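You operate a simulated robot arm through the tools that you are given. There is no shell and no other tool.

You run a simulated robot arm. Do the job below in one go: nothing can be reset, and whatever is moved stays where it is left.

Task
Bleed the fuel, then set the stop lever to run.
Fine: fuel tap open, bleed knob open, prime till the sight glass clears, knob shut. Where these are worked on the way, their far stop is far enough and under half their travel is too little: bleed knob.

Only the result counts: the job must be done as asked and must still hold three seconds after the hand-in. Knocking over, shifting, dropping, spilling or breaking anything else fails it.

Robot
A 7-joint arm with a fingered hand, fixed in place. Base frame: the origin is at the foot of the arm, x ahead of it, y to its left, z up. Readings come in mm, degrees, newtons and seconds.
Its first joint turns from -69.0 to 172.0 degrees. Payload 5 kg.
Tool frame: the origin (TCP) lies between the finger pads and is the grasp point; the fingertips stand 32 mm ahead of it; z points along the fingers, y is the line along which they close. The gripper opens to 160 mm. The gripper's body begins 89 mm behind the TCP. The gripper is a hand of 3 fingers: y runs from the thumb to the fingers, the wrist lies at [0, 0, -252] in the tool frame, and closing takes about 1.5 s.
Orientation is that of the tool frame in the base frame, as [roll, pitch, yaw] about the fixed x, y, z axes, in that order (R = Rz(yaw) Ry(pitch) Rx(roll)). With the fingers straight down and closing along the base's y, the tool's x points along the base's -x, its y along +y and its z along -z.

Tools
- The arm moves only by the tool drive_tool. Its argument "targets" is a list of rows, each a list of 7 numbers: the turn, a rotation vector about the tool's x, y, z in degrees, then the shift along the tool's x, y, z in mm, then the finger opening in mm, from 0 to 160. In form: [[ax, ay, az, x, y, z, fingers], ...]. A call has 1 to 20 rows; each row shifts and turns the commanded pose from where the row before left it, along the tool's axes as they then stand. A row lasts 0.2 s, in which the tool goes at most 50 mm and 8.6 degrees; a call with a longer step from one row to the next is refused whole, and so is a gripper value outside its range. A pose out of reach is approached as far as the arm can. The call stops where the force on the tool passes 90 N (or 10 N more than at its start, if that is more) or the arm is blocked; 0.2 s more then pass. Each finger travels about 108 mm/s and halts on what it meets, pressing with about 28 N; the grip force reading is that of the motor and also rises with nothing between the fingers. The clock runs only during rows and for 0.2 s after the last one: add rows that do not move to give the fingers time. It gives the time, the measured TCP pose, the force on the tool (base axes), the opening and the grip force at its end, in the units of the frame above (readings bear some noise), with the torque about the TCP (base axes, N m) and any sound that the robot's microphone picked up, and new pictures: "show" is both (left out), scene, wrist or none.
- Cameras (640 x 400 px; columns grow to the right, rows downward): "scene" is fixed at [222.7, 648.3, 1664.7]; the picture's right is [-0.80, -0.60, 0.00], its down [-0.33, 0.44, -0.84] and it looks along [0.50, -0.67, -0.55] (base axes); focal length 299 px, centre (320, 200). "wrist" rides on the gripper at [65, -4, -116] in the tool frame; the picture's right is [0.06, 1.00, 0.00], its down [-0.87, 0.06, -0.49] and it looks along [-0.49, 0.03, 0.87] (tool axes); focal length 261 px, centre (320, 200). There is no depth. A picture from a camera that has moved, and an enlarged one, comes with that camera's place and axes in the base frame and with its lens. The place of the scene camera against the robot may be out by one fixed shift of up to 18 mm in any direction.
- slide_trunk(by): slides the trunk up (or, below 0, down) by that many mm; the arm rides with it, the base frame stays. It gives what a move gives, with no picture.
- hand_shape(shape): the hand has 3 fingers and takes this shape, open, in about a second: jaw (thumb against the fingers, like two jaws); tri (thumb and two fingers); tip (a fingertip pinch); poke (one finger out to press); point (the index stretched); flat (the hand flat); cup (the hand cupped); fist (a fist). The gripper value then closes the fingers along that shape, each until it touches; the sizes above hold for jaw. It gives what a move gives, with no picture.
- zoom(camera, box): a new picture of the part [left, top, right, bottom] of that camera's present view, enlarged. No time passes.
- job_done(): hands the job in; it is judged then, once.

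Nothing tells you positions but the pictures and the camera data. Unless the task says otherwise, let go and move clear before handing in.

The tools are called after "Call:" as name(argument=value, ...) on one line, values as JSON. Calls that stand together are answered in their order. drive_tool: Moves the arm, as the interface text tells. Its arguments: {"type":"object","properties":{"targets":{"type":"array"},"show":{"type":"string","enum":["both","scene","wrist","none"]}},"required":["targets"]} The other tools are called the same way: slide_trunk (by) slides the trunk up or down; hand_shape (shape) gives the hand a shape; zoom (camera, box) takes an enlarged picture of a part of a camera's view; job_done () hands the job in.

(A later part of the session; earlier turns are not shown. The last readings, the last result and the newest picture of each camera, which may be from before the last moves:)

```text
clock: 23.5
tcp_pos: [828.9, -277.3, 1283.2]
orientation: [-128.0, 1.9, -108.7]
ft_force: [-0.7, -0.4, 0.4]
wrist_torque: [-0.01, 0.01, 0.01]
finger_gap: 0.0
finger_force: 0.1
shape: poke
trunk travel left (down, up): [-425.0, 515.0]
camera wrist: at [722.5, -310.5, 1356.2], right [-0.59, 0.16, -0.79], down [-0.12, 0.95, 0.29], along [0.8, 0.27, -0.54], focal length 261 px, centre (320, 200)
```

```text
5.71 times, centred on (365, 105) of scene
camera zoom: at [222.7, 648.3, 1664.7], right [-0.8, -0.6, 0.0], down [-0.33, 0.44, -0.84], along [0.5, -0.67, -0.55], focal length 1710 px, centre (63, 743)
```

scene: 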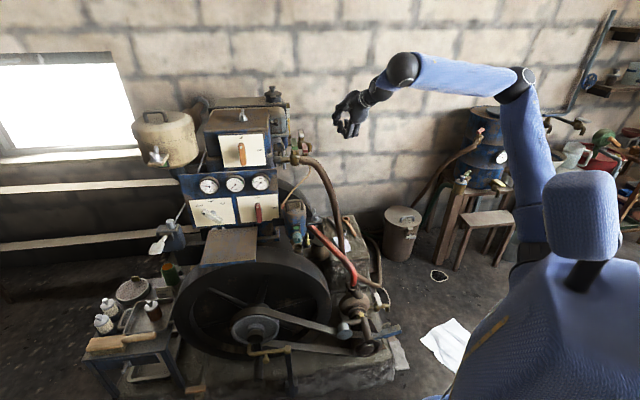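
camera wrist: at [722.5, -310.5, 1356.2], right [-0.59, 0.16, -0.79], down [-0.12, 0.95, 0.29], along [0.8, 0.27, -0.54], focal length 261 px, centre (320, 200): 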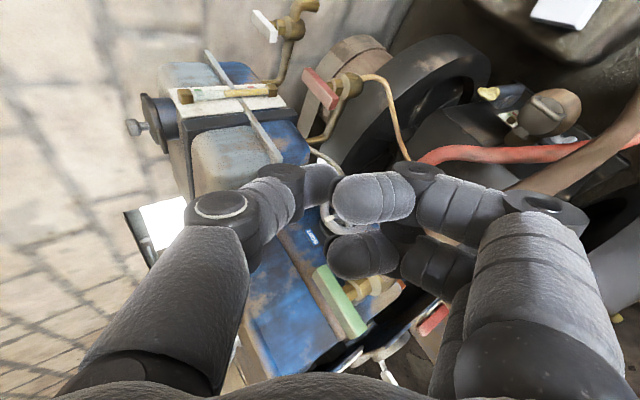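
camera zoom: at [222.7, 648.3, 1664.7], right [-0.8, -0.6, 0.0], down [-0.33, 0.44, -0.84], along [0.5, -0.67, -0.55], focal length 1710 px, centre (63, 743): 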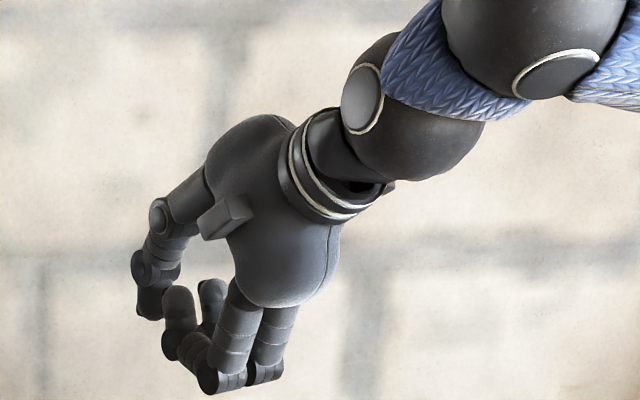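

Poke curls everything; I'll try "point" instead, with one stretched finger.

Call:
hand_shape(shape="point")

Call:
zoom(camera="wrist", box=[0, 0, 640, 400])

Call:
zoom(camera="scene", box=[310, 70, 420, 140])

```text
clock: 24.4
tcp_pos: [828.9, -277.7, 1283.2]
orientation: [-128.0, 2.0, -108.7]
ft_force: [0.3, -0.4, 0.0]
wrist_torque: [0.01, 0.0, -0.03]
finger_gap: 0.0
finger_force: 0.0
shape: point
trunk travel left (down, up): [-425.0, 515.0]
```

```text
1.00 times, centred on (320, 200) of wrist (not enlarged: the box is as wide or as high as the picture)
camera zoom: at [722.5, -310.4, 1356.2], right [-0.59, 0.16, -0.79], down [-0.12, 0.95, 0.29], along [0.8, 0.27, -0.54], focal length 261 px, centre (320, 200)
```

zoom: 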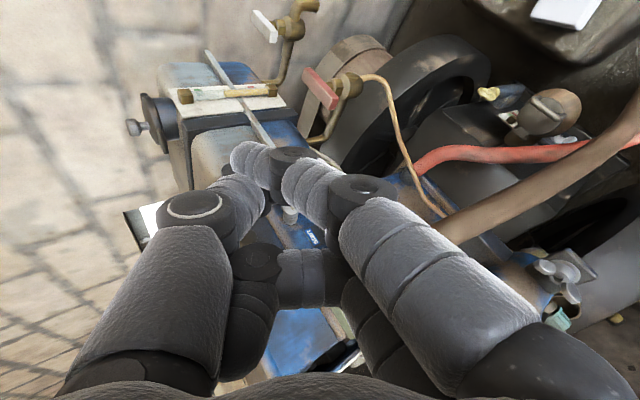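

```text
5.71 times, centred on (365, 105) of scene
camera zoom: at [222.7, 648.3, 1664.7], right [-0.8, -0.6, 0.0], down [-0.33, 0.44, -0.84], along [0.5, -0.67, -0.55], focal length 1710 px, centre (63, 743)
```

zoom: 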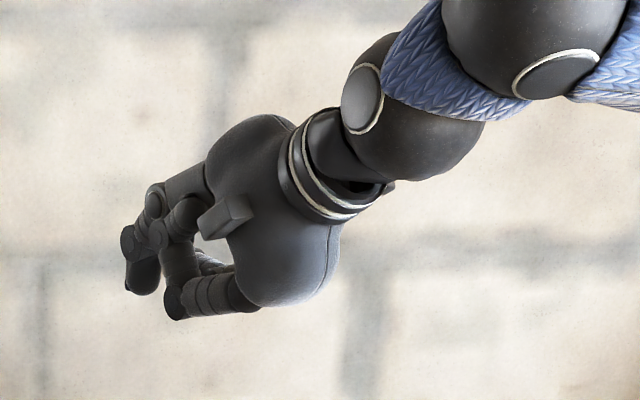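

The shape may still be settling; wait a moment and look again.

Call:
drive_tool(targets=[[0, 0, 0, 0, 0, 0, 160], [0, 0, 0, 0, 0, 0, 160], [0, 0, 0, 0, 0, 0, 160], [0, 0, 0, 0, 0, 0, 160], [0, 0, 0, 0, 0, 0, 160]], show="wrist")

Call:
zoom(camera="scene", box=[310, 70, 420, 140])

```text
clock: 25.6
tcp_pos: [828.0, -276.2, 1283.9]
orientation: [-128.1, 1.9, -108.8]
ft_force: [-0.6, -0.1, 0.2]
wrist_torque: [-0.01, 0.03, 0.0]
finger_gap: 0.1
finger_force: 0.0
shape: point
trunk travel left (down, up): [-425.0, 515.0]
camera wrist: at [722.5, -310.4, 1356.2], right [-0.59, 0.16, -0.79], down [-0.12, 0.95, 0.29], along [0.8, 0.27, -0.54], focal length 261 px, centre (320, 200)
```

wrist: 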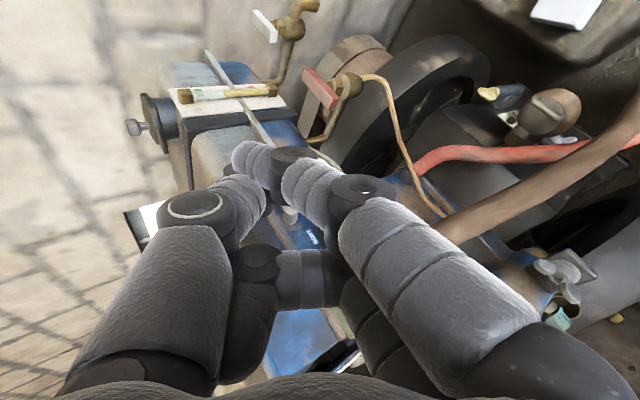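

```text
5.71 times, centred on (365, 105) of scene
camera zoom: at [222.7, 648.3, 1664.7], right [-0.8, -0.6, 0.0], down [-0.33, 0.44, -0.84], along [0.5, -0.67, -0.55], focal length 1710 px, centre (63, 743)
```

zoom: 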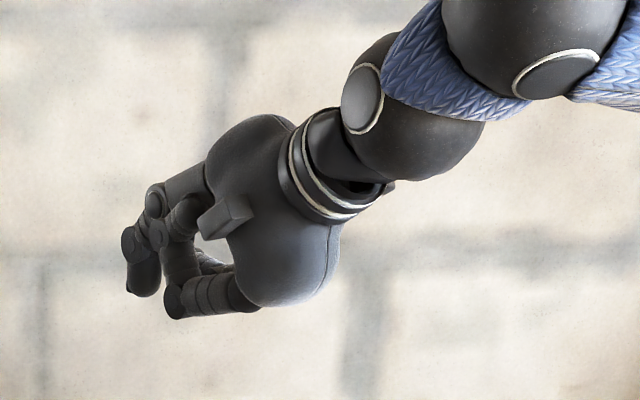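

I'll go with the plain jaw, closed, whose geometry is known.

Call:
hand_shape(shape="jaw")

Call:
drive_tool(targets=[[0, 0, 0, 0, 0, 0, 0], [0, 0, 0, 0, 0, 0, 0], [0, 0, 0, 0, 0, 0, 0], [0, 0, 0, 0, 0, 0, 0], [0, 0, 0, 0, 0, 0, 0], [0, 0, 0, 0, 0, 0, 0], [0, 0, 0, 0, 0, 0, 0], [0, 0, 0, 0, 0, 0, 0], [0, 0, 0, 0, 0, 0, 0]], show="wrist")

Call:
zoom(camera="scene", box=[310, 70, 420, 140])

```text
clock: 26.5
tcp_pos: [827.8, -277.3, 1282.0]
orientation: [-128.0, 1.8, -108.7]
ft_force: [0.3, -0.6, 0.4]
wrist_torque: [0.0, 0.02, 0.0]
finger_gap: 159.8
finger_force: 0.0
shape: jaw
trunk travel left (down, up): [-425.0, 515.0]
```

```text
clock: 28.5
tcp_pos: [829.1, -276.5, 1283.4]
orientation: [-128.0, 1.9, -108.8]
ft_force: [0.4, -0.4, 0.1]
wrist_torque: [-0.01, -0.04, -0.01]
finger_gap: 0.0
finger_force: 27.8
shape: jaw
trunk travel left (down, up): [-425.0, 515.0]
camera wrist: at [722.5, -310.4, 1356.2], right [-0.59, 0.16, -0.79], down [-0.12, 0.95, 0.29], along [0.8, 0.27, -0.54], focal length 261 px, centre (320, 200)
```

wrist: 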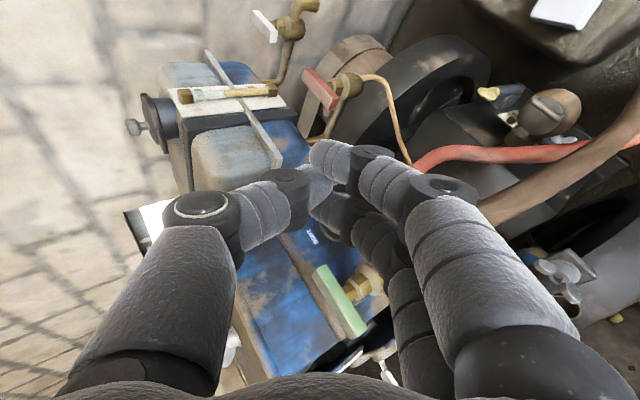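

```text
5.71 times, centred on (365, 105) of scene
camera zoom: at [222.7, 648.3, 1664.7], right [-0.8, -0.6, 0.0], down [-0.33, 0.44, -0.84], along [0.5, -0.67, -0.55], focal length 1710 px, centre (63, 743)
```

zoom: 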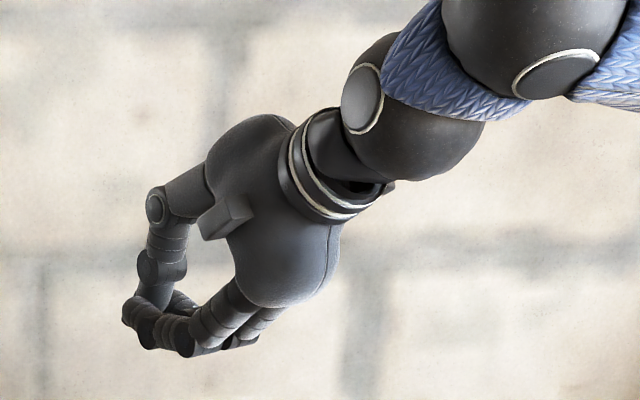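

Jaw closed makes a beak about 44 mm wide. I'll bring it to a pre-position just in front and left of the tap bar's near end, to push that end to the right (counter-clockwise from above, opening).

Call:
drive_tool(targets=[[0, 0, 0, -7, 3.1, 37.7, 0], [0, 0, 0, -7, 3.1, 37.7, 0], [0, 0, 0, -7, 3.1, 37.7, 0], [0, 0, 0, -7, 3.1, 37.7, 0], [0, 0, 0, -7, 3.1, 37.7, 0], [0, 0, 0, 0, 0, 0, 0]])

```text
clock: 29.9
tcp_pos: [972.7, -285.6, 1158.0]
orientation: [-127.8, 1.8, -108.7]
ft_force: [0.2, 0.3, 0.5]
wrist_torque: [-0.01, -0.01, -0.02]
finger_gap: 0.0
finger_force: 28.0
shape: jaw
trunk travel left (down, up): [-425.0, 515.0]
camera wrist: at [867.4, -319.2, 1229.5], right [-0.59, 0.16, -0.79], down [-0.12, 0.95, 0.29], along [0.8, 0.27, -0.54], focal length 261 px, centre (320, 200)
```

scene: 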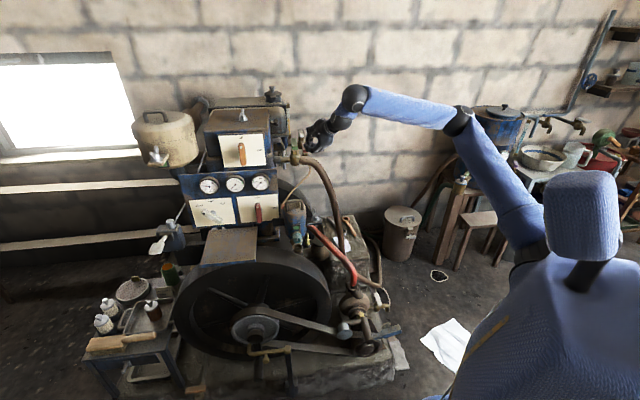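
wrist: 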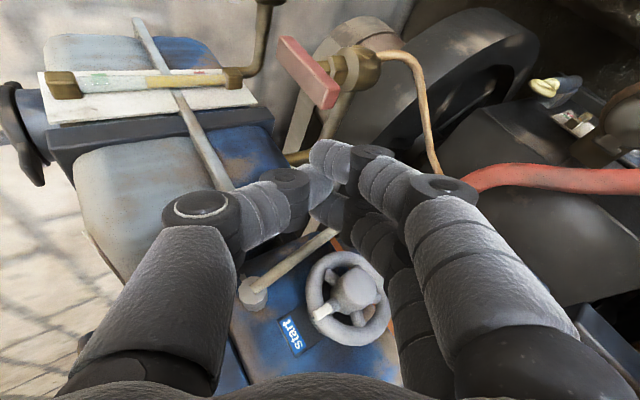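

Reach is fine and the view agrees with my estimate (bar centre ≈ (1064, -365, 1086)). I'll advance to just left of the near end.

Call:
drive_tool(targets=[[0, 0, 0, -0.5, 1.2, 25, 0], [0, 0, 0, -0.5, 1.2, 25, 0], [0, 0, 0, -0.5, 1.2, 25, 0], [0, 0, 0, -0.5, 1.0, 23, 0]])

```text
clock: 30.9
tcp_pos: [1044.2, -306.1, 1094.2]
orientation: [-128.0, 1.9, -108.7]
ft_force: [0.1, 0.2, -0.5]
wrist_torque: [0.0, 0.01, -0.03]
finger_gap: 0.0
finger_force: 28.2
shape: jaw
trunk travel left (down, up): [-425.0, 515.0]
camera wrist: at [937.4, -339.2, 1167.3], right [-0.59, 0.16, -0.79], down [-0.12, 0.95, 0.29], along [0.8, 0.27, -0.54], focal length 261 px, centre (320, 200)
```

scene: 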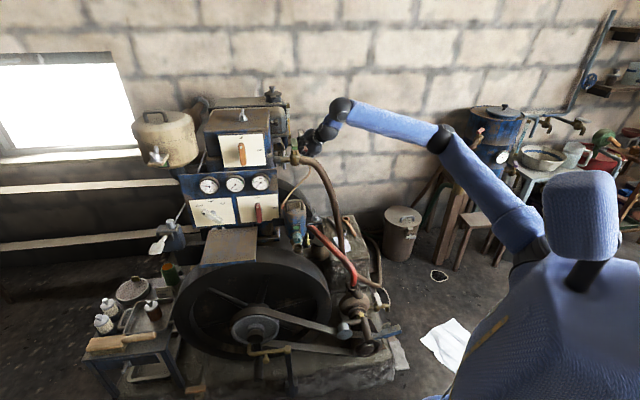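
wrist: 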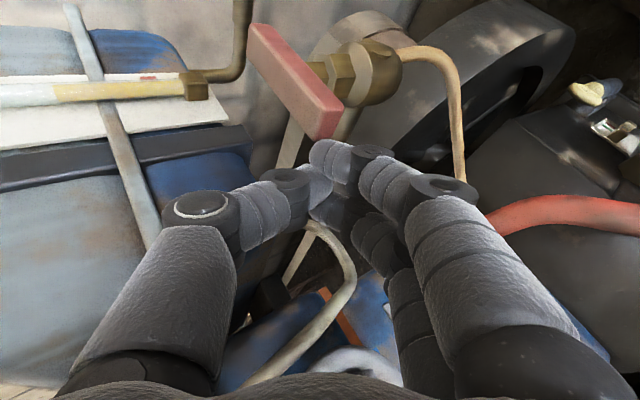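

The fingertip is just beside the near end. Now push it to the right along the start of the arc and check.

Call:
drive_tool(targets=[[0, 0, 0, 7.6, 4.7, -6.4, 0], [0, 0, 0, 6.2, 6.1, -8.2, 0], [0, 0, 0, 8.6, 4.9, -6.8, 0], [0, 0, 0, 10.5, 3.2, -4.7, 0]])

```text
clock: 31.9
tcp_pos: [1002.0, -327.0, 1093.7]
orientation: [-128.0, 1.9, -108.8]
ft_force: [-0.1, -0.1, -0.3]
wrist_torque: [0.0, -0.01, 0.0]
finger_gap: 0.0
finger_force: 27.7
shape: jaw
trunk travel left (down, up): [-425.0, 515.0]
camera wrist: at [895.9, -360.8, 1166.0], right [-0.59, 0.16, -0.79], down [-0.12, 0.95, 0.29], along [0.8, 0.27, -0.54], focal length 261 px, centre (320, 200)
```

scene: 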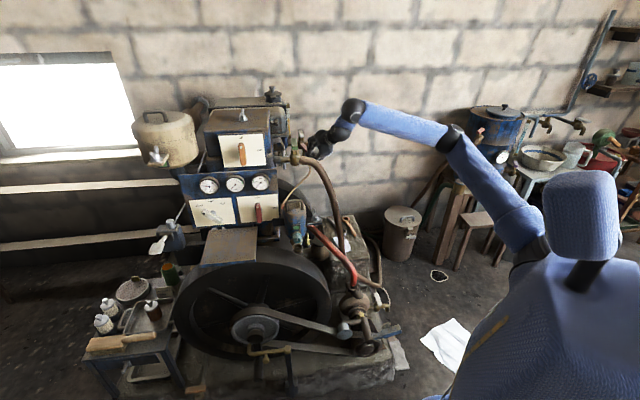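
wrist: 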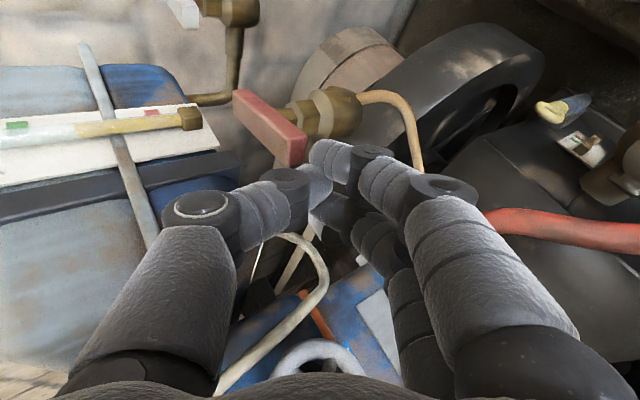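

I need to see whether the bar turned; zoom.

Call:
zoom(camera="wrist", box=[210, 60, 410, 220])

Call:
zoom(camera="scene", box=[270, 100, 380, 180])

```text
2.50 times, centred on (310, 140) of wrist
camera zoom: at [895.9, -360.8, 1166.0], right [-0.59, 0.16, -0.79], down [-0.12, 0.95, 0.29], along [0.8, 0.27, -0.54], focal length 652 px, centre (345, 350)
```

zoom: 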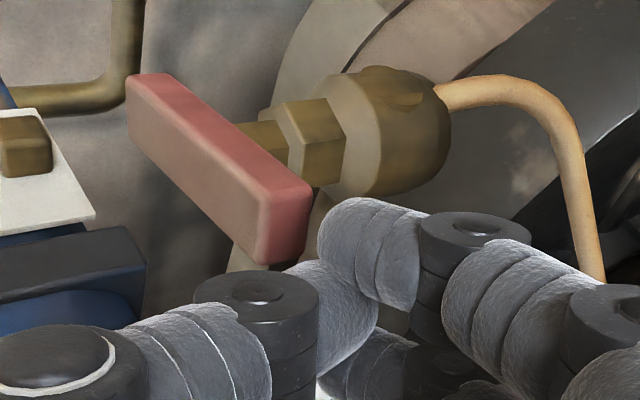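

```text
5.00 times, centred on (325, 140) of scene
camera zoom: at [222.7, 648.3, 1664.7], right [-0.8, -0.6, 0.0], down [-0.33, 0.44, -0.84], along [0.5, -0.67, -0.55], focal length 1496 px, centre (295, 500)
```

zoom: 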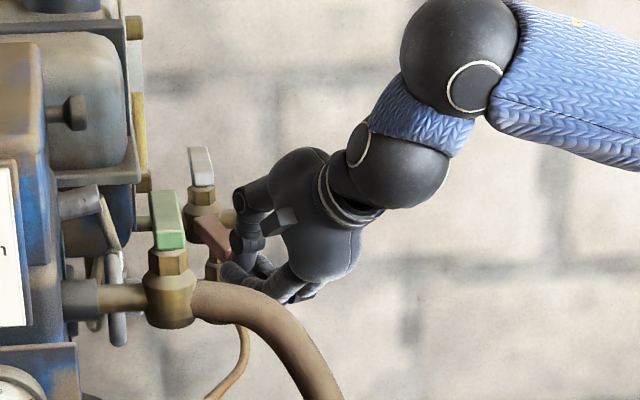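

The bar has turned about 15–20° counter-clockwise with little force, but contact is at its very end. I'll step back, move closer to the pivot, and continue the arc.

Call:
drive_tool(targets=[[0, 0, 0, -21.2, -1.5, 3.1, 0], [0, 0, 0, -3.3, -11.6, 15, 0], [0, 0, 0, 12.5, 3, -4.6, 0], [0, 0, 0, 7.4, 2, -3, 0], [0, 0, 0, 8, 0.7, -1.3, 0]])

Call:
zoom(camera="wrist", box=[210, 40, 410, 220])

```text
clock: 33.1
tcp_pos: [1012.4, -331.3, 1093.4]
orientation: [-127.9, 1.9, -108.7]
ft_force: [0.2, -0.6, 0.3]
wrist_torque: [-0.02, -0.03, -0.04]
finger_gap: 0.2
finger_force: 27.7
shape: jaw
trunk travel left (down, up): [-425.0, 515.0]
camera wrist: at [906.8, -365.1, 1166.4], right [-0.59, 0.16, -0.79], down [-0.12, 0.95, 0.29], along [0.8, 0.27, -0.54], focal length 261 px, centre (320, 200)
```

scene: 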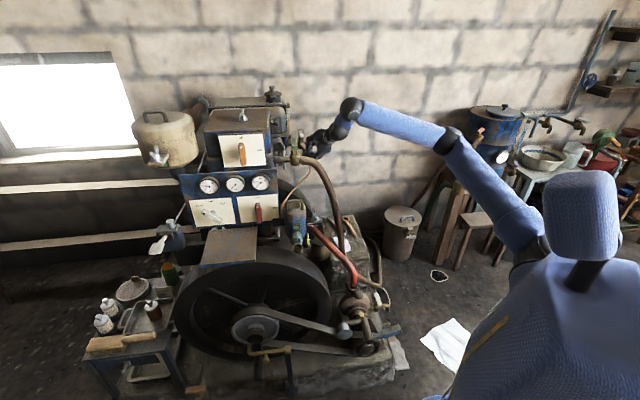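
wrist: 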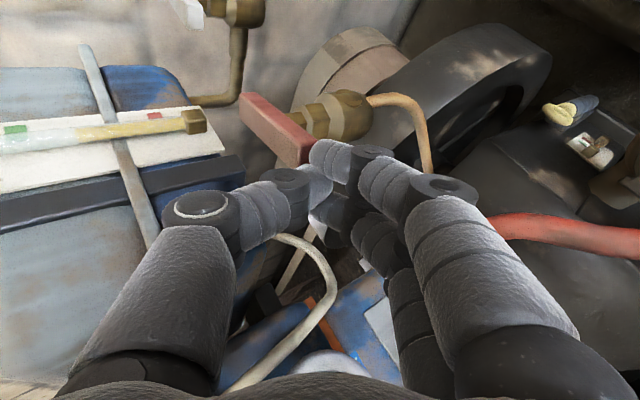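

```text
2.22 times, centred on (310, 130) of wrist
camera zoom: at [906.8, -365.1, 1166.4], right [-0.59, 0.16, -0.79], down [-0.12, 0.95, 0.29], along [0.8, 0.27, -0.54], focal length 579 px, centre (342, 356)
```

zoom: 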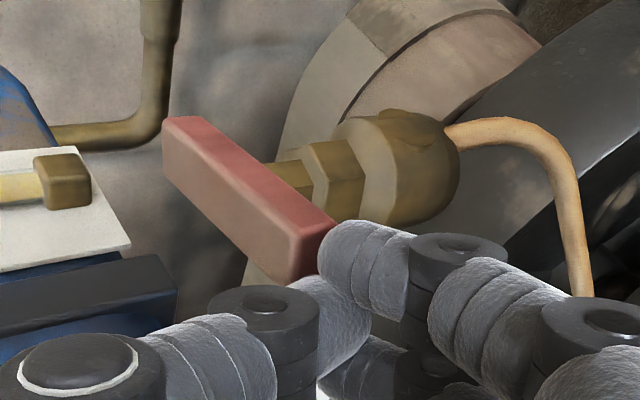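

The finger slid beneath the bar. I'll back off, raise ~12 mm, and push again.

Call:
drive_tool(targets=[[0, 0, 0, -24.8, -1.6, 3.3, 0], [0, 0, 0, -0.4, -9.5, -7.4, 0], [0, 0, 0, 0.8, -3.6, 4.6, 0], [0, 0, 0, 11.4, 1.8, -2.9, 0], [0, 0, 0, 7.4, 2, -3, 0], [0, 0, 0, 8, 0.7, -1.3, 0]], show="wrist")

Call:
zoom(camera="wrist", box=[210, 40, 410, 220])

```text
clock: 34.5
tcp_pos: [1014.7, -336.4, 1104.1]
orientation: [-128.1, 1.8, -108.7]
ft_force: [-0.4, 0.3, 0.0]
wrist_torque: [0.01, -0.02, -0.01]
finger_gap: 0.0
finger_force: 28.7
shape: jaw
trunk travel left (down, up): [-425.0, 515.0]
camera wrist: at [908.2, -370.3, 1177.2], right [-0.59, 0.16, -0.79], down [-0.12, 0.95, 0.29], along [0.8, 0.27, -0.54], focal length 261 px, centre (320, 200)
```

wrist: 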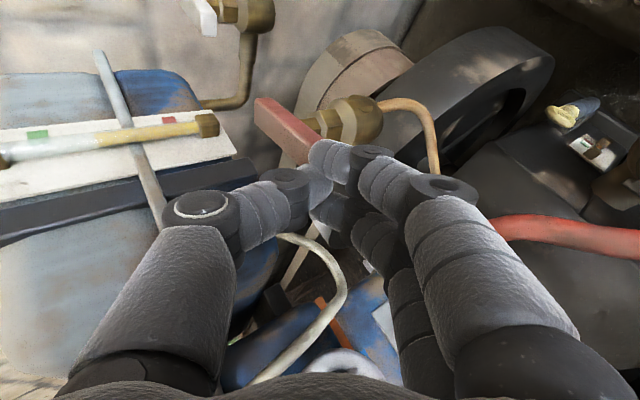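

```text
2.22 times, centred on (310, 130) of wrist
camera zoom: at [908.2, -370.3, 1177.2], right [-0.59, 0.16, -0.79], down [-0.12, 0.95, 0.29], along [0.8, 0.27, -0.54], focal length 579 px, centre (342, 356)
```

zoom: 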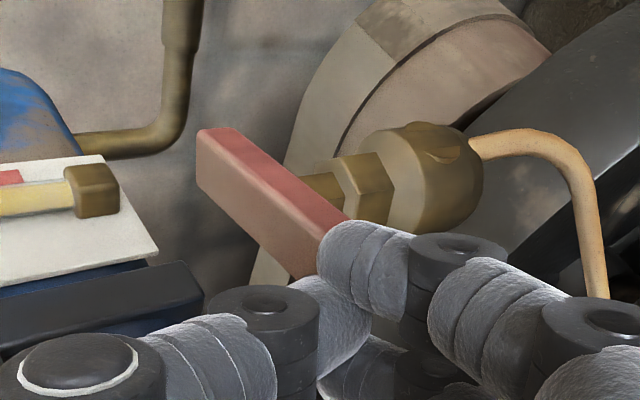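

Re-triangulating from wrist views only puts the bar a bit deeper: centre ≈ (1080, -368, 1077). I'll back off, reach further in, and push again.

Call:
drive_tool(targets=[[0, 0, 0, -32.6, -2.1, 4.4, 0], [0, 0, 0, 3.1, -8.3, 18.6, 0], [0, 0, 0, 10.2, 2.1, -3.3, 0], [0, 0, 0, 7.4, 2, -3, 0], [0, 0, 0, 8, 0.7, -1.3, 0]], show="wrist")

Call:
zoom(camera="wrist", box=[210, 40, 410, 220])

```text
clock: 35.7
tcp_pos: [1028.8, -338.5, 1100.6]
orientation: [-128.0, 1.9, -108.7]
ft_force: [-0.6, 0.1, 0.8]
wrist_torque: [-0.02, -0.02, 0.02]
finger_gap: 0.3
finger_force: 27.6
shape: jaw
trunk travel left (down, up): [-425.0, 515.0]
camera wrist: at [923.2, -371.4, 1173.5], right [-0.59, 0.16, -0.79], down [-0.12, 0.95, 0.29], along [0.8, 0.27, -0.54], focal length 261 px, centre (320, 200)
```

wrist: 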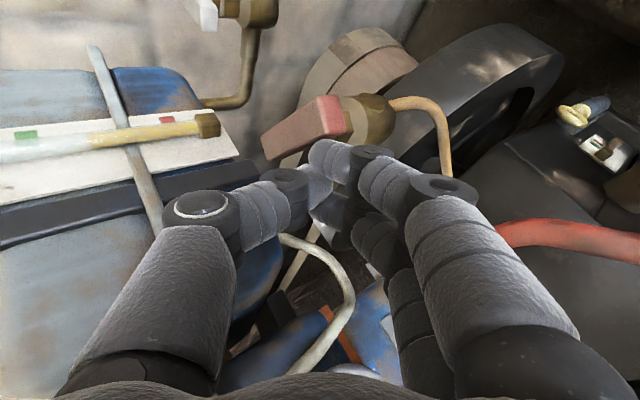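

```text
2.22 times, centred on (310, 130) of wrist
camera zoom: at [923.2, -371.4, 1173.5], right [-0.59, 0.16, -0.79], down [-0.12, 0.95, 0.29], along [0.8, 0.27, -0.54], focal length 579 px, centre (342, 356)
```

zoom: 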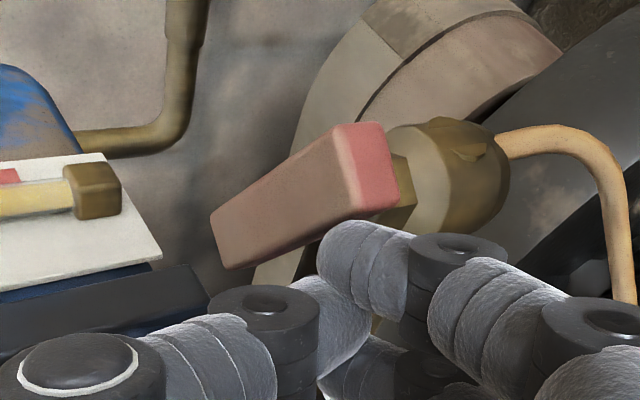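

The bar has turned to about 55°. Continue the arc to the end.

Call:
drive_tool(targets=[[0, 0, 0, 8.2, -0.5, 0.2, 0], [0, 0, 0, 7.8, -1.9, 2, 0], [0, 0, 0, 5, -2.5, 3, 0]], show="wrist")

Call:
zoom(camera="wrist", box=[210, 40, 410, 220])

```text
clock: 36.5
tcp_pos: [1028.7, -360.3, 1102.3]
orientation: [-128.1, 2.0, -108.7]
ft_force: [-3.9, 2.3, 0.3]
wrist_torque: [0.05, 0.06, -0.06]
finger_gap: 0.0
finger_force: 28.1
shape: jaw
trunk travel left (down, up): [-425.0, 515.0]
camera wrist: at [922.6, -393.8, 1174.5], right [-0.59, 0.16, -0.79], down [-0.12, 0.95, 0.29], along [0.8, 0.27, -0.54], focal length 261 px, centre (320, 200)
```

wrist: 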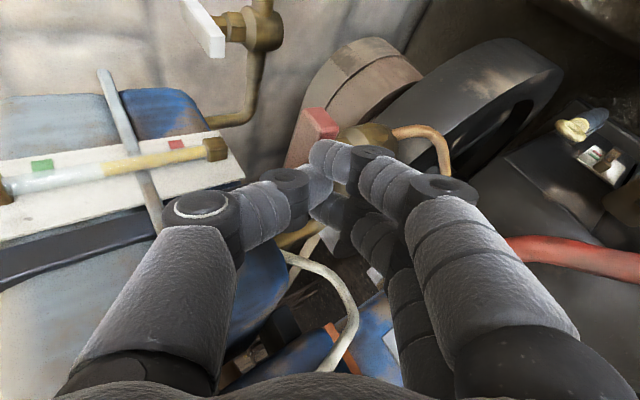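

```text
2.22 times, centred on (310, 130) of wrist
camera zoom: at [922.6, -393.8, 1174.5], right [-0.59, 0.16, -0.79], down [-0.12, 0.95, 0.29], along [0.8, 0.27, -0.54], focal length 579 px, centre (342, 356)
```

zoom: 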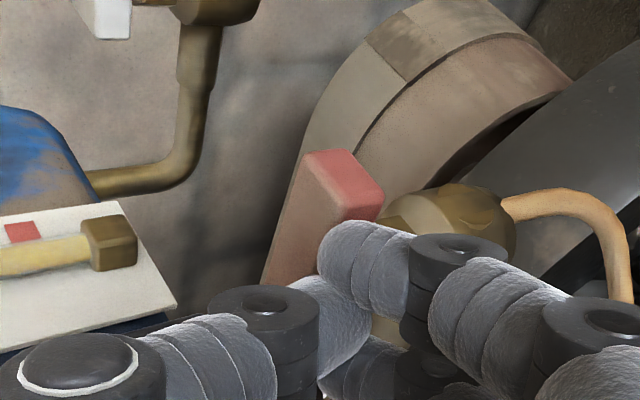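

Nearly aligned. Push a little more toward the stop, watching force.

Call:
drive_tool(targets=[[0, 0, 0, 2.2, -2.8, 3.5, 0], [0, 0, 0, 2.2, -2.8, 3.5, 0], [0, 0, 0, 2.2, -2.8, 3.5, 0]], show="wrist")

Call:
zoom(camera="wrist", box=[210, 40, 410, 220])

```text
clock: 37.3
tcp_pos: [1035.7, -362.5, 1107.5]
orientation: [-127.7, 1.9, -108.4]
ft_force: [-58.6, 45.0, 6.4]
wrist_torque: [1.05, 1.6, -0.97]
finger_gap: 0.1
finger_force: 28.0
shape: jaw
trunk travel left (down, up): [-425.0, 515.0]
camera wrist: at [928.7, -397.3, 1180.2], right [-0.59, 0.16, -0.79], down [-0.13, 0.95, 0.29], along [0.8, 0.27, -0.54], focal length 261 px, centre (320, 200)
```

wrist: 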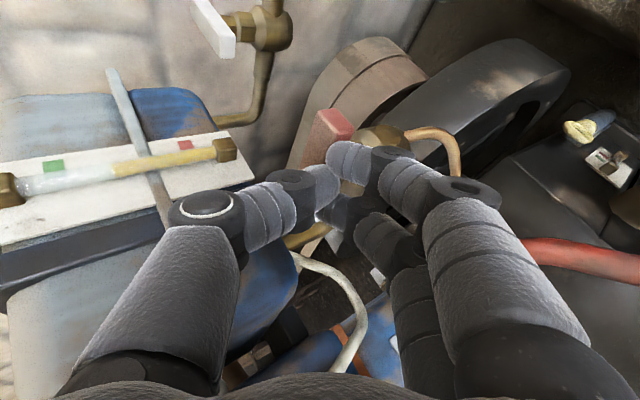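

```text
2.22 times, centred on (310, 130) of wrist
camera zoom: at [928.7, -397.3, 1180.2], right [-0.59, 0.16, -0.79], down [-0.13, 0.95, 0.29], along [0.8, 0.27, -0.54], focal length 579 px, centre (342, 356)
```

zoom: 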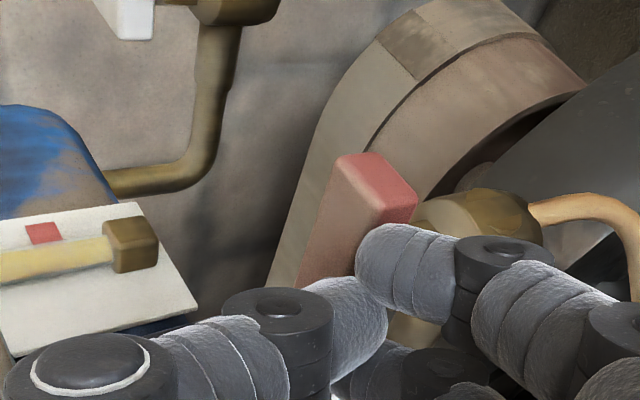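

The tap is at its stop (74 N). Back off and check the tap's position.

Call:
drive_tool(targets=[[0, 0, 0, -4, 5, -7, 0], [0, 0, 0, 0, 0, -30, 0], [0, 0, 0, 0, 0, -40, 0], [0, 0, 0, 0, 0, -45, 0]], show="wrist")

Call:
zoom(camera="wrist", box=[240, 40, 440, 165])

```text
clock: 38.3
tcp_pos: [944.4, -334.8, 1171.9]
orientation: [-127.9, 1.9, -108.8]
ft_force: [-0.5, 0.3, -0.4]
wrist_torque: [0.0, -0.01, 0.0]
finger_gap: 0.0
finger_force: 27.6
shape: jaw
trunk travel left (down, up): [-425.0, 515.0]
camera wrist: at [838.0, -369.0, 1244.7], right [-0.59, 0.16, -0.79], down [-0.12, 0.95, 0.29], along [0.8, 0.27, -0.54], focal length 261 px, centre (320, 200)
```

wrist: 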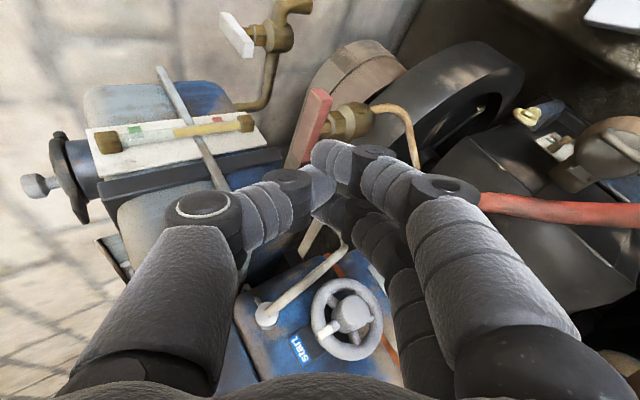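

```text
3.20 times, centred on (340, 102) of wrist
camera zoom: at [838.0, -369.0, 1244.7], right [-0.59, 0.16, -0.79], down [-0.12, 0.95, 0.29], along [0.8, 0.27, -0.54], focal length 834 px, centre (256, 512)
```

zoom: 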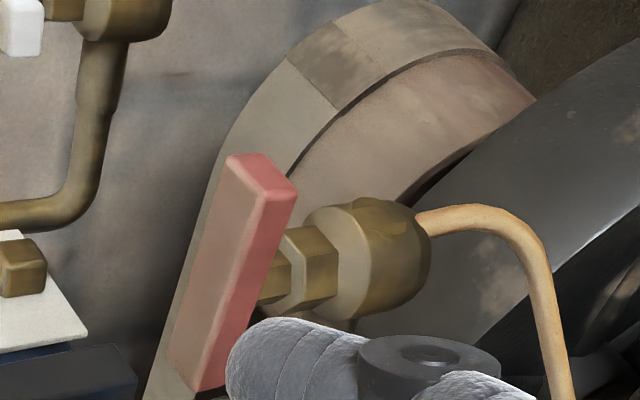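

The tap handle now lies along its pipe: fuel tap open. Next the bleed knob (≈(799, 19, 928), axis toward (-0.7, 0.7)). I'll retreat upward, swing left, and level the hand in front of the knob.

Call:
drive_tool(targets=[[0, 0, 0, 0, 0, -40, 0], [0, 0, 0, 0, 0, -40, 0], [0, 0, 0, 0, 0, -40, 0], [0, 0, 0, 0, 0, -40, 0], [0, 0, 0, 0, 0, -40, 0], [0, 0, 0, -33.8, 13.2, -21.6, 0], [0, 0, 0, -33.8, 13.2, -21.6, 0], [0, 0, 0, -33.8, 13.2, -21.6, 0], [0, 0, 0, -33.8, 13.2, -21.6, 0], [0, 0, 0, -33.8, 13.2, -21.6, 0], [0, 0, 0, -33.8, 13.2, -21.6, 0], [0, 0, 0, -33.8, 13.2, -21.6, 0], [0, 0, 0, -33.8, 13.2, -21.6, 0], [0, 0, 0, -33.8, 13.2, -21.6, 0], [0, 0, 0, -33.8, 13.2, -21.6, 0]], show="none")

Call:
drive_tool(targets=[[0.3, 6.67, 5.26, 0, 0, 0, 0], [0.3, 6.67, 5.26, 0, 0, 0, 0], [0.3, 6.67, 5.26, 0, 0, 0, 0], [7.6, 0, 0, 0, 0, 0, 0], [7.6, 0, 0, 0, 0, 0, 0], [7.6, 0, 0, 0, 0, 0, 0], [7.6, 0, 0, 0, 0, 0, 0], [7.6, 0, 0, 0, 0, 0, 0]])

```text
clock: 41.5
tcp_pos: [665.8, 113.8, 1330.9]
orientation: [-127.9, 1.8, -108.7]
ft_force: [0.0, -0.2, 0.1]
wrist_torque: [-0.04, -0.01, -0.05]
finger_gap: 0.1
finger_force: 27.9
shape: jaw
trunk travel left (down, up): [-425.0, 515.0]
```

```text
clock: 43.0
tcp_pos: [719.3, 35.2, 1338.2]
orientation: [-111.9, 7.0, -136.2]
ft_force: [-0.4, -1.3, 1.0]
wrist_torque: [0.01, -0.02, 0.02]
finger_gap: 0.0
finger_force: 27.8
shape: jaw
out of reach, approached as far as the arm can: row 3, 4, 5, 6, 7
trunk travel left (down, up): [-425.0, 515.0]
stopped in row 7: the arm was blocked; the commanded pose is now the measured one
camera wrist: at [595.9, 64.5, 1378.3], right [-0.22, 0.3, -0.93], down [0.28, 0.93, 0.24], along [0.93, -0.21, -0.29], focal length 261 px, centre (320, 200)
```

scene: 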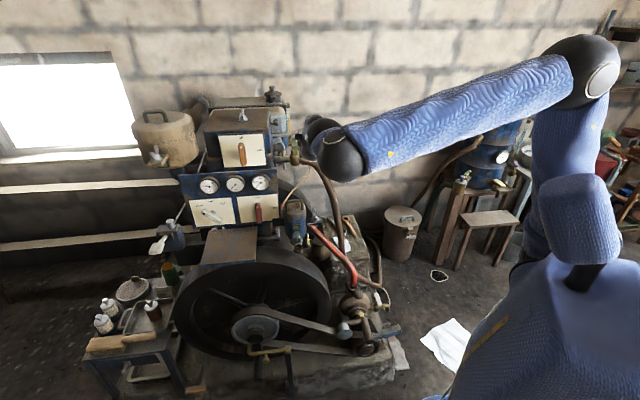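
wrist: 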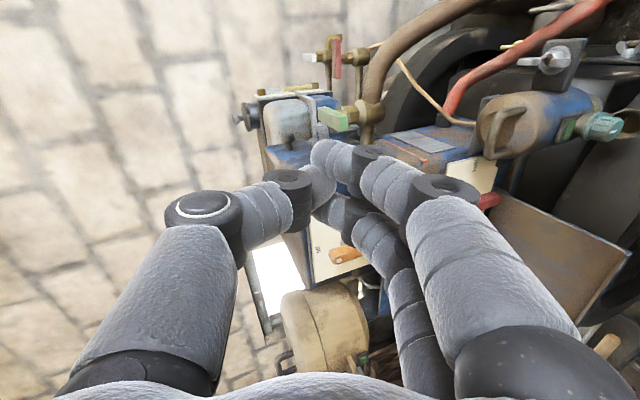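

The wrist hits a limit up here. I'll back off a little along the tool and lower the trunk so the forearm comes in flatter, then try again.

Call:
drive_tool(targets=[[0, 0, 0, 0, 0, -40, 0], [0, 0, 0, 0, 0, -40, 0]], show="none")

Call:
slide_trunk(by=-250)

Call:
drive_tool(targets=[[0, 0, 0, 0, 0, 0, 0]])

```text
clock: 43.8
tcp_pos: [722.9, 45.9, 1360.2]
orientation: [-116.2, 9.2, -137.9]
ft_force: [0.4, 0.1, 0.2]
wrist_torque: [-0.01, -0.02, 0.0]
finger_gap: 0.2
finger_force: 27.9
shape: jaw
out of reach, approached as far as the arm can: row 1, 2
trunk travel left (down, up): [-425.0, 515.0]
stopped in row 2: the arm was blocked; the commanded pose is now the measured one
```

```text
clock: 46.4
tcp_pos: [722.7, 46.8, 1110.9]
orientation: [-116.2, 9.1, -137.8]
ft_force: [1.0, 0.0, 0.1]
wrist_torque: [0.04, 0.02, 0.0]
finger_gap: 0.2
finger_force: 28.1
shape: jaw
trunk travel left (down, up): [-175.0, 765.0]
```

```text
clock: 46.8
tcp_pos: [722.8, 47.9, 1110.7]
orientation: [-116.2, 9.2, -137.8]
ft_force: [0.6, 0.3, -0.2]
wrist_torque: [0.01, 0.03, -0.01]
finger_gap: 0.0
finger_force: 27.9
shape: jaw
trunk travel left (down, up): [-175.0, 765.0]
camera wrist: at [600.7, 75.7, 1155.2], right [-0.24, 0.38, -0.89], down [0.3, 0.9, 0.31], along [0.92, -0.2, -0.33], focal length 261 px, centre (320, 200)
```

scene: 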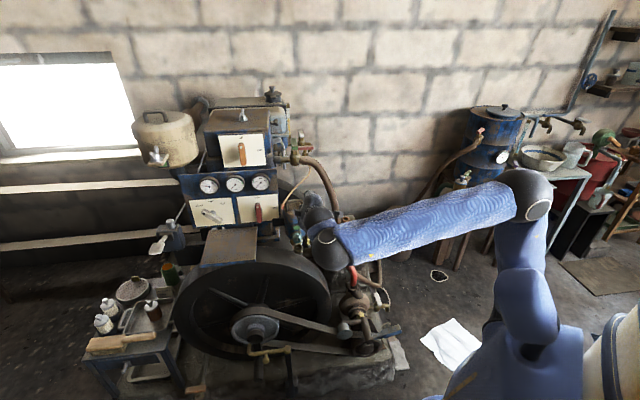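
wrist: 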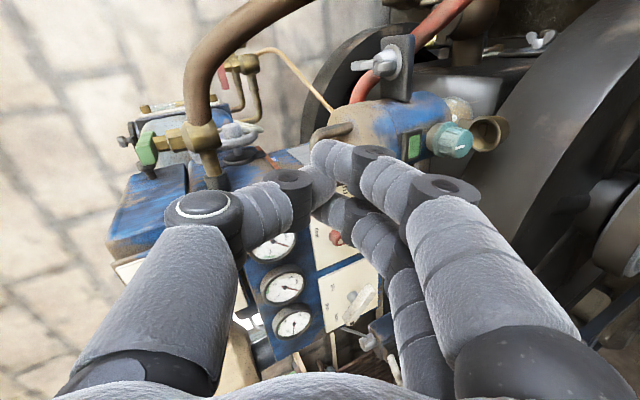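

Good. Zoom on the filter, knob and the bowl under it.

Call:
zoom(camera="wrist", box=[380, 60, 540, 180])

Call:
zoom(camera="scene", box=[260, 180, 380, 280])

```text
3.33 times, centred on (460, 120) of wrist
camera zoom: at [600.7, 75.7, 1155.2], right [-0.24, 0.38, -0.89], down [0.3, 0.9, 0.31], along [0.92, -0.2, -0.33], focal length 869 px, centre (-147, 467)
```

zoom: 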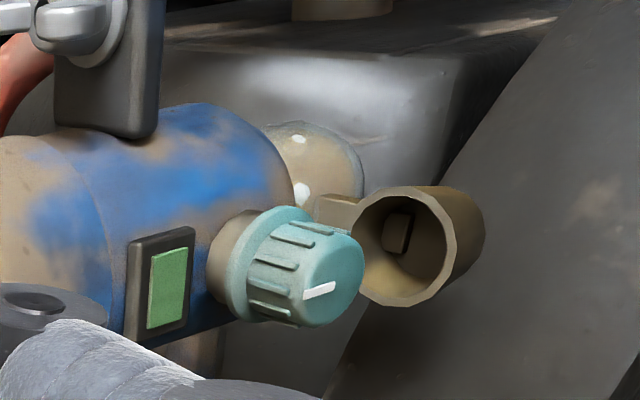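

```text
4.00 times, centred on (320, 230) of scene
camera zoom: at [222.7, 648.3, 1664.7], right [-0.8, -0.6, 0.0], down [-0.33, 0.44, -0.84], along [0.5, -0.67, -0.55], focal length 1197 px, centre (320, 80)
```

zoom: 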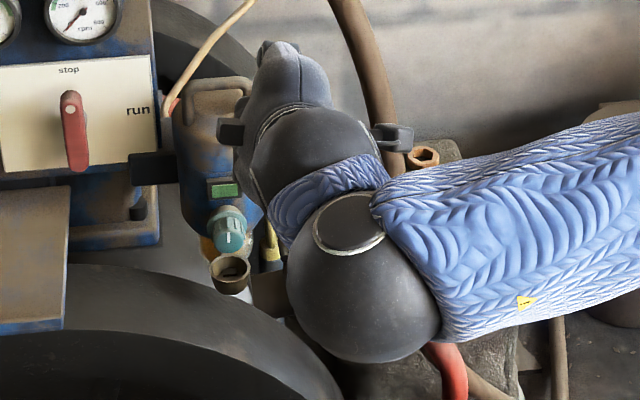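

I see the glass bowl with bubbles under the filter (the sight glass) and the knob with its white mark up; the spout cup sits right beneath the knob, so I should grip with fingers left/right. I'll roll the hand so that its closing line is horizontal.

Call:
drive_tool(targets=[[0, 0, 8.5, 0, 0, -5, 0], [0, 0, 8.5, 0, 0, -5, 0], [0, 0, 8.5, 0, 0, -5, 0], [0, 0, 8.5, 0, 0, -5, 0], [0, 0, 8.5, 0, 0, -5, 0], [0, 0, 8.5, 0, 0, -5, 0], [0, 0, 8.5, 0, 0, -5, 0], [0, 0, 8.5, 0, 0, -5, 0], [0, 0, 8.5, 0, 0, -5, 0]])

```text
clock: 48.8
tcp_pos: [724.8, 56.6, 1120.4]
orientation: [-175.6, 61.7, 141.5]
ft_force: [0.8, -0.2, 0.8]
wrist_torque: [0.01, 0.05, 0.02]
finger_gap: 0.1
finger_force: 28.2
shape: jaw
out of reach, approached as far as the arm can: row 5, 6, 7, 8, 9
trunk travel left (down, up): [-175.0, 765.0]
camera wrist: at [623.1, 144.8, 1118.3], right [0.65, 0.76, -0.09], down [0.04, 0.08, 1.0], along [0.76, -0.65, 0.02], focal length 261 px, centre (320, 200)
```

scene: 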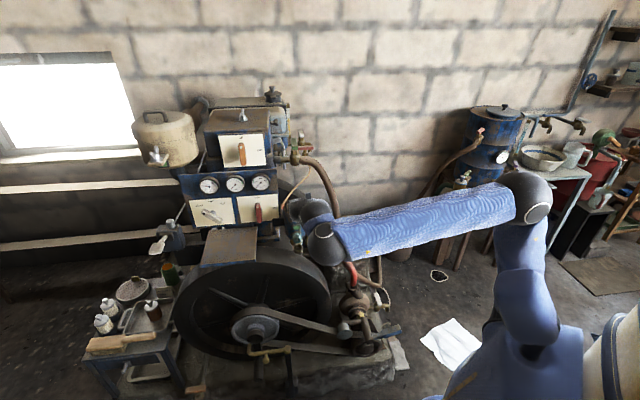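
wrist: 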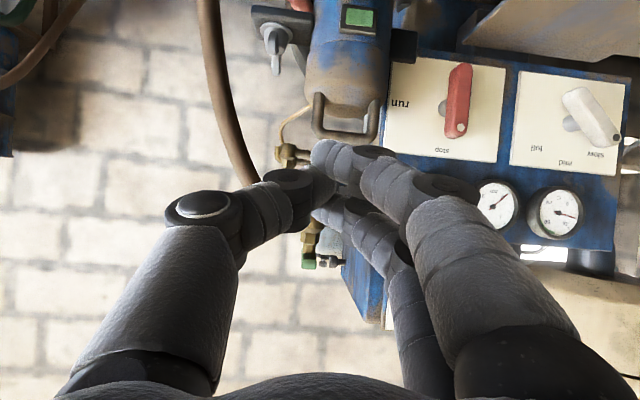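

The hand is now in the right roll (camera below, fingers left/right). I'll lower it to a standoff in front of the knob.

Call:
drive_tool(targets=[[0, 0, 0, 38.8, 7.4, 7.7, 0], [0, 0, 0, 38.8, 7.4, 7.7, 0], [0, 0, 0, 38.8, 7.4, 7.7, 0], [0, 0, 0, 38.8, 7.4, 7.7, 0]])

```text
clock: 50.0
tcp_pos: [700.1, 91.3, 1011.0]
orientation: [176.4, 61.4, 133.7]
ft_force: [-0.2, 0.7, 0.0]
wrist_torque: [-0.03, 0.03, 0.01]
finger_gap: 0.1
finger_force: 27.7
shape: jaw
trunk travel left (down, up): [-175.0, 765.0]
stopped in row 4: the arm was blocked; the commanded pose is now the measured one
camera wrist: at [600.2, 180.1, 1009.7], right [0.66, 0.75, -0.02], down [0.0, 0.03, 1.0], along [0.75, -0.66, 0.02], focal length 261 px, centre (320, 200)
```

scene: 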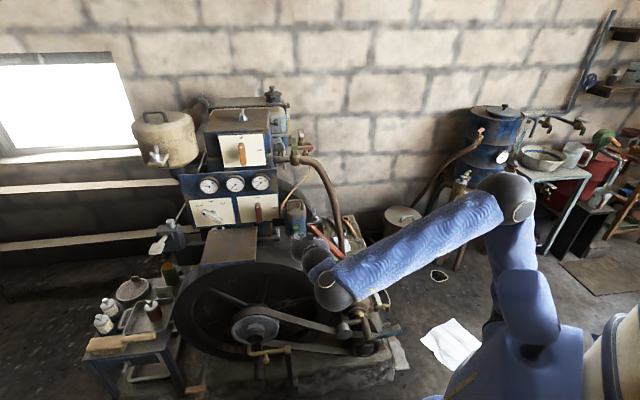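
wrist: 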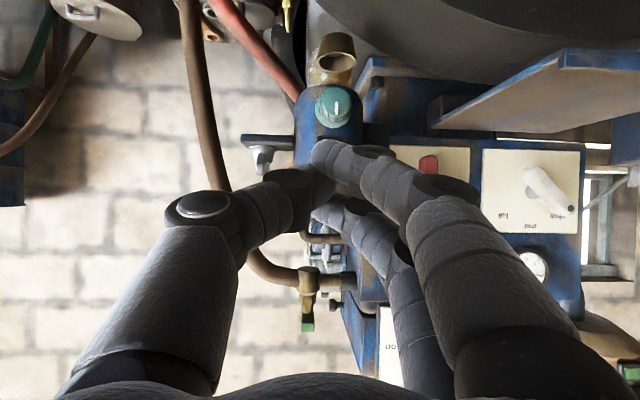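

The knob now faces the camera nicely, but the wrist is blocked here by the arm. Lowering the trunk further brings the hand to knob height with the same arm pose.

Call:
slide_trunk(by=-90)

Call:
drive_tool(targets=[[0, -5, 0, -5, 0, 0, 0], [0, -5, 0, -5, 0, 0, 0]])

```text
clock: 51.2
tcp_pos: [702.3, 91.2, 920.5]
orientation: [176.5, 61.5, 134.1]
ft_force: [-0.1, 0.4, 0.4]
wrist_torque: [0.02, -0.01, -0.03]
finger_gap: 0.0
finger_force: 28.2
shape: jaw
trunk travel left (down, up): [-85.0, 855.0]
```

```text
clock: 52.0
tcp_pos: [715.0, 56.8, 940.0]
orientation: [169.5, 67.5, 126.0]
ft_force: [0.3, -0.7, -0.3]
wrist_torque: [0.0, -0.04, 0.0]
finger_gap: 0.0
finger_force: 27.9
shape: jaw
trunk travel left (down, up): [-85.0, 855.0]
stopped in row 2: the arm was blocked; the commanded pose is now the measured one
camera wrist: at [618.0, 148.2, 923.5], right [0.68, 0.73, 0.01], down [-0.1, 0.08, 0.99], along [0.72, -0.68, 0.13], focal length 261 px, centre (320, 200)
```

scene: 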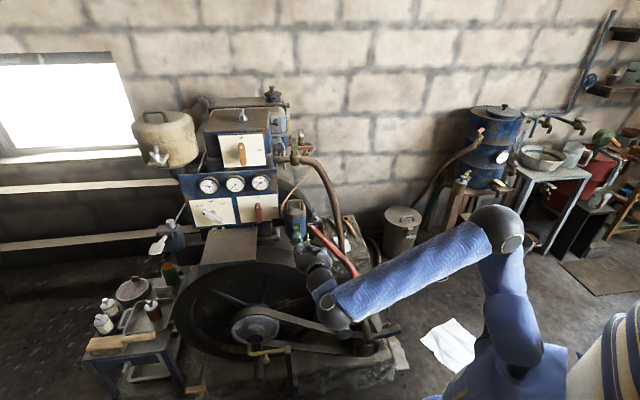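
wrist: 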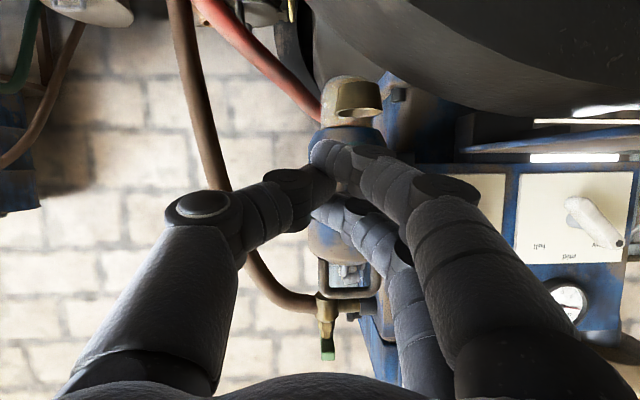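

I'm in front of the knob, tilted about 22° down. I'll shift to line up with the knob axis and test rolling further about the tool axis to see what range I have for turning.

Call:
drive_tool(targets=[[0, 0, 0, -5, 14, -10, 60], [0, 0, 0, -5, 14, -10, 60], [0, 0, 8, 0, 0, 0, 60], [0, 0, 8, 0, 0, 0, 60], [0, 0, 8, 0, 0, 0, 60], [0, 0, 8, 0, 0, 0, 60], [0, 0, 8, 0, 0, 0, 60]])

```text
clock: 53.8
tcp_pos: [726.4, 64.8, 973.9]
orientation: [121.7, 38.7, 68.6]
ft_force: [0.5, -0.3, -0.5]
wrist_torque: [-0.03, 0.01, 0.0]
finger_gap: 59.6
finger_force: 0.0
shape: jaw
trunk travel left (down, up): [-85.0, 855.0]
stopped in row 7: the arm was blocked; the commanded pose is now the measured one
camera wrist: at [664.4, 184.1, 977.4], right [0.7, 0.35, 0.62], down [-0.54, -0.31, 0.78], along [0.47, -0.88, -0.03], focal length 261 px, centre (320, 200)
```

scene: 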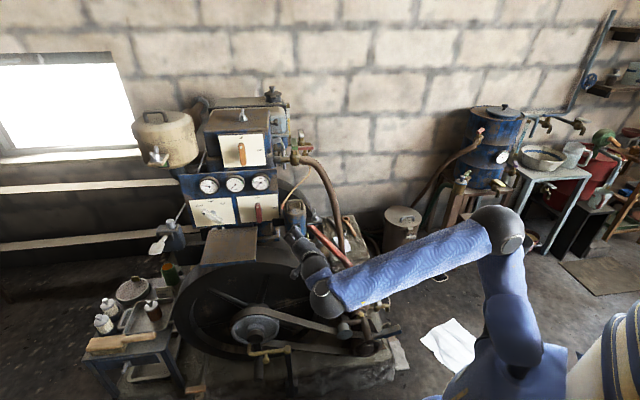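
wrist: 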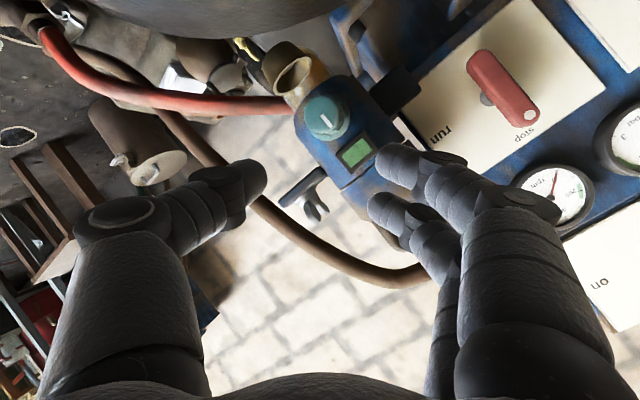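

The hand can roll to the upper-left with the same heading, which gives a good start for a counter-clockwise turn. I'll roll back slightly, and approach the knob part way with the jaw open.

Call:
drive_tool(targets=[[0, 0, -6, 0, 0, 0, 70], [0, 0, -6, 0, 0, 0, 70], [0, 0, 0, 6, 5, 14, 70], [0, 0, 0, 6, 5, 14, 70], [0, 0, 0, 0, 0, 0, 70]])

```text
clock: 55.0
tcp_pos: [753.8, 59.3, 954.8]
orientation: [128.4, 48.9, 78.1]
ft_force: [-0.2, 0.0, -0.6]
wrist_torque: [-0.01, 0.01, 0.01]
finger_gap: 69.7
finger_force: 0.0
shape: jaw
trunk travel left (down, up): [-85.0, 855.0]
camera wrist: at [682.0, 173.2, 952.3], right [0.74, 0.49, 0.47], down [-0.41, -0.23, 0.88], along [0.54, -0.84, 0.03], focal length 261 px, centre (320, 200)
```

scene: 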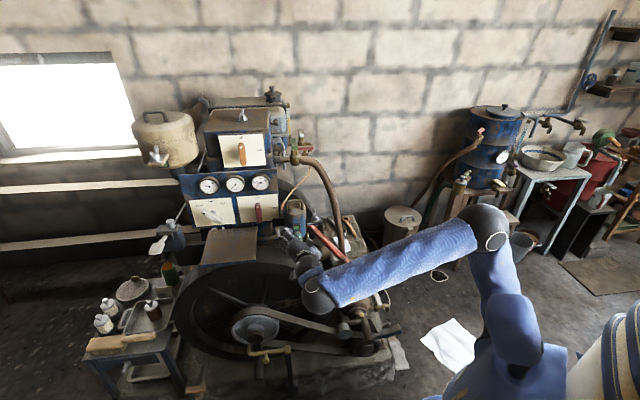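
wrist: 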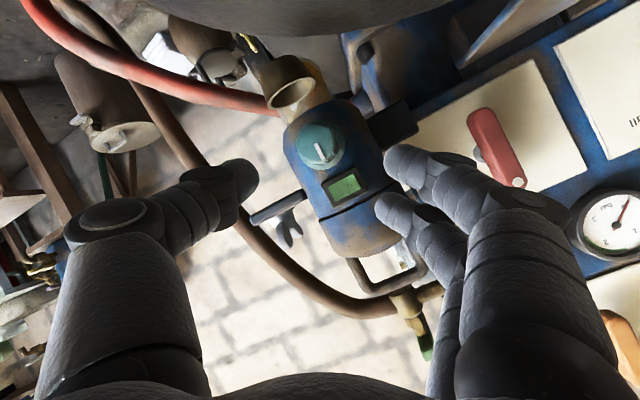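

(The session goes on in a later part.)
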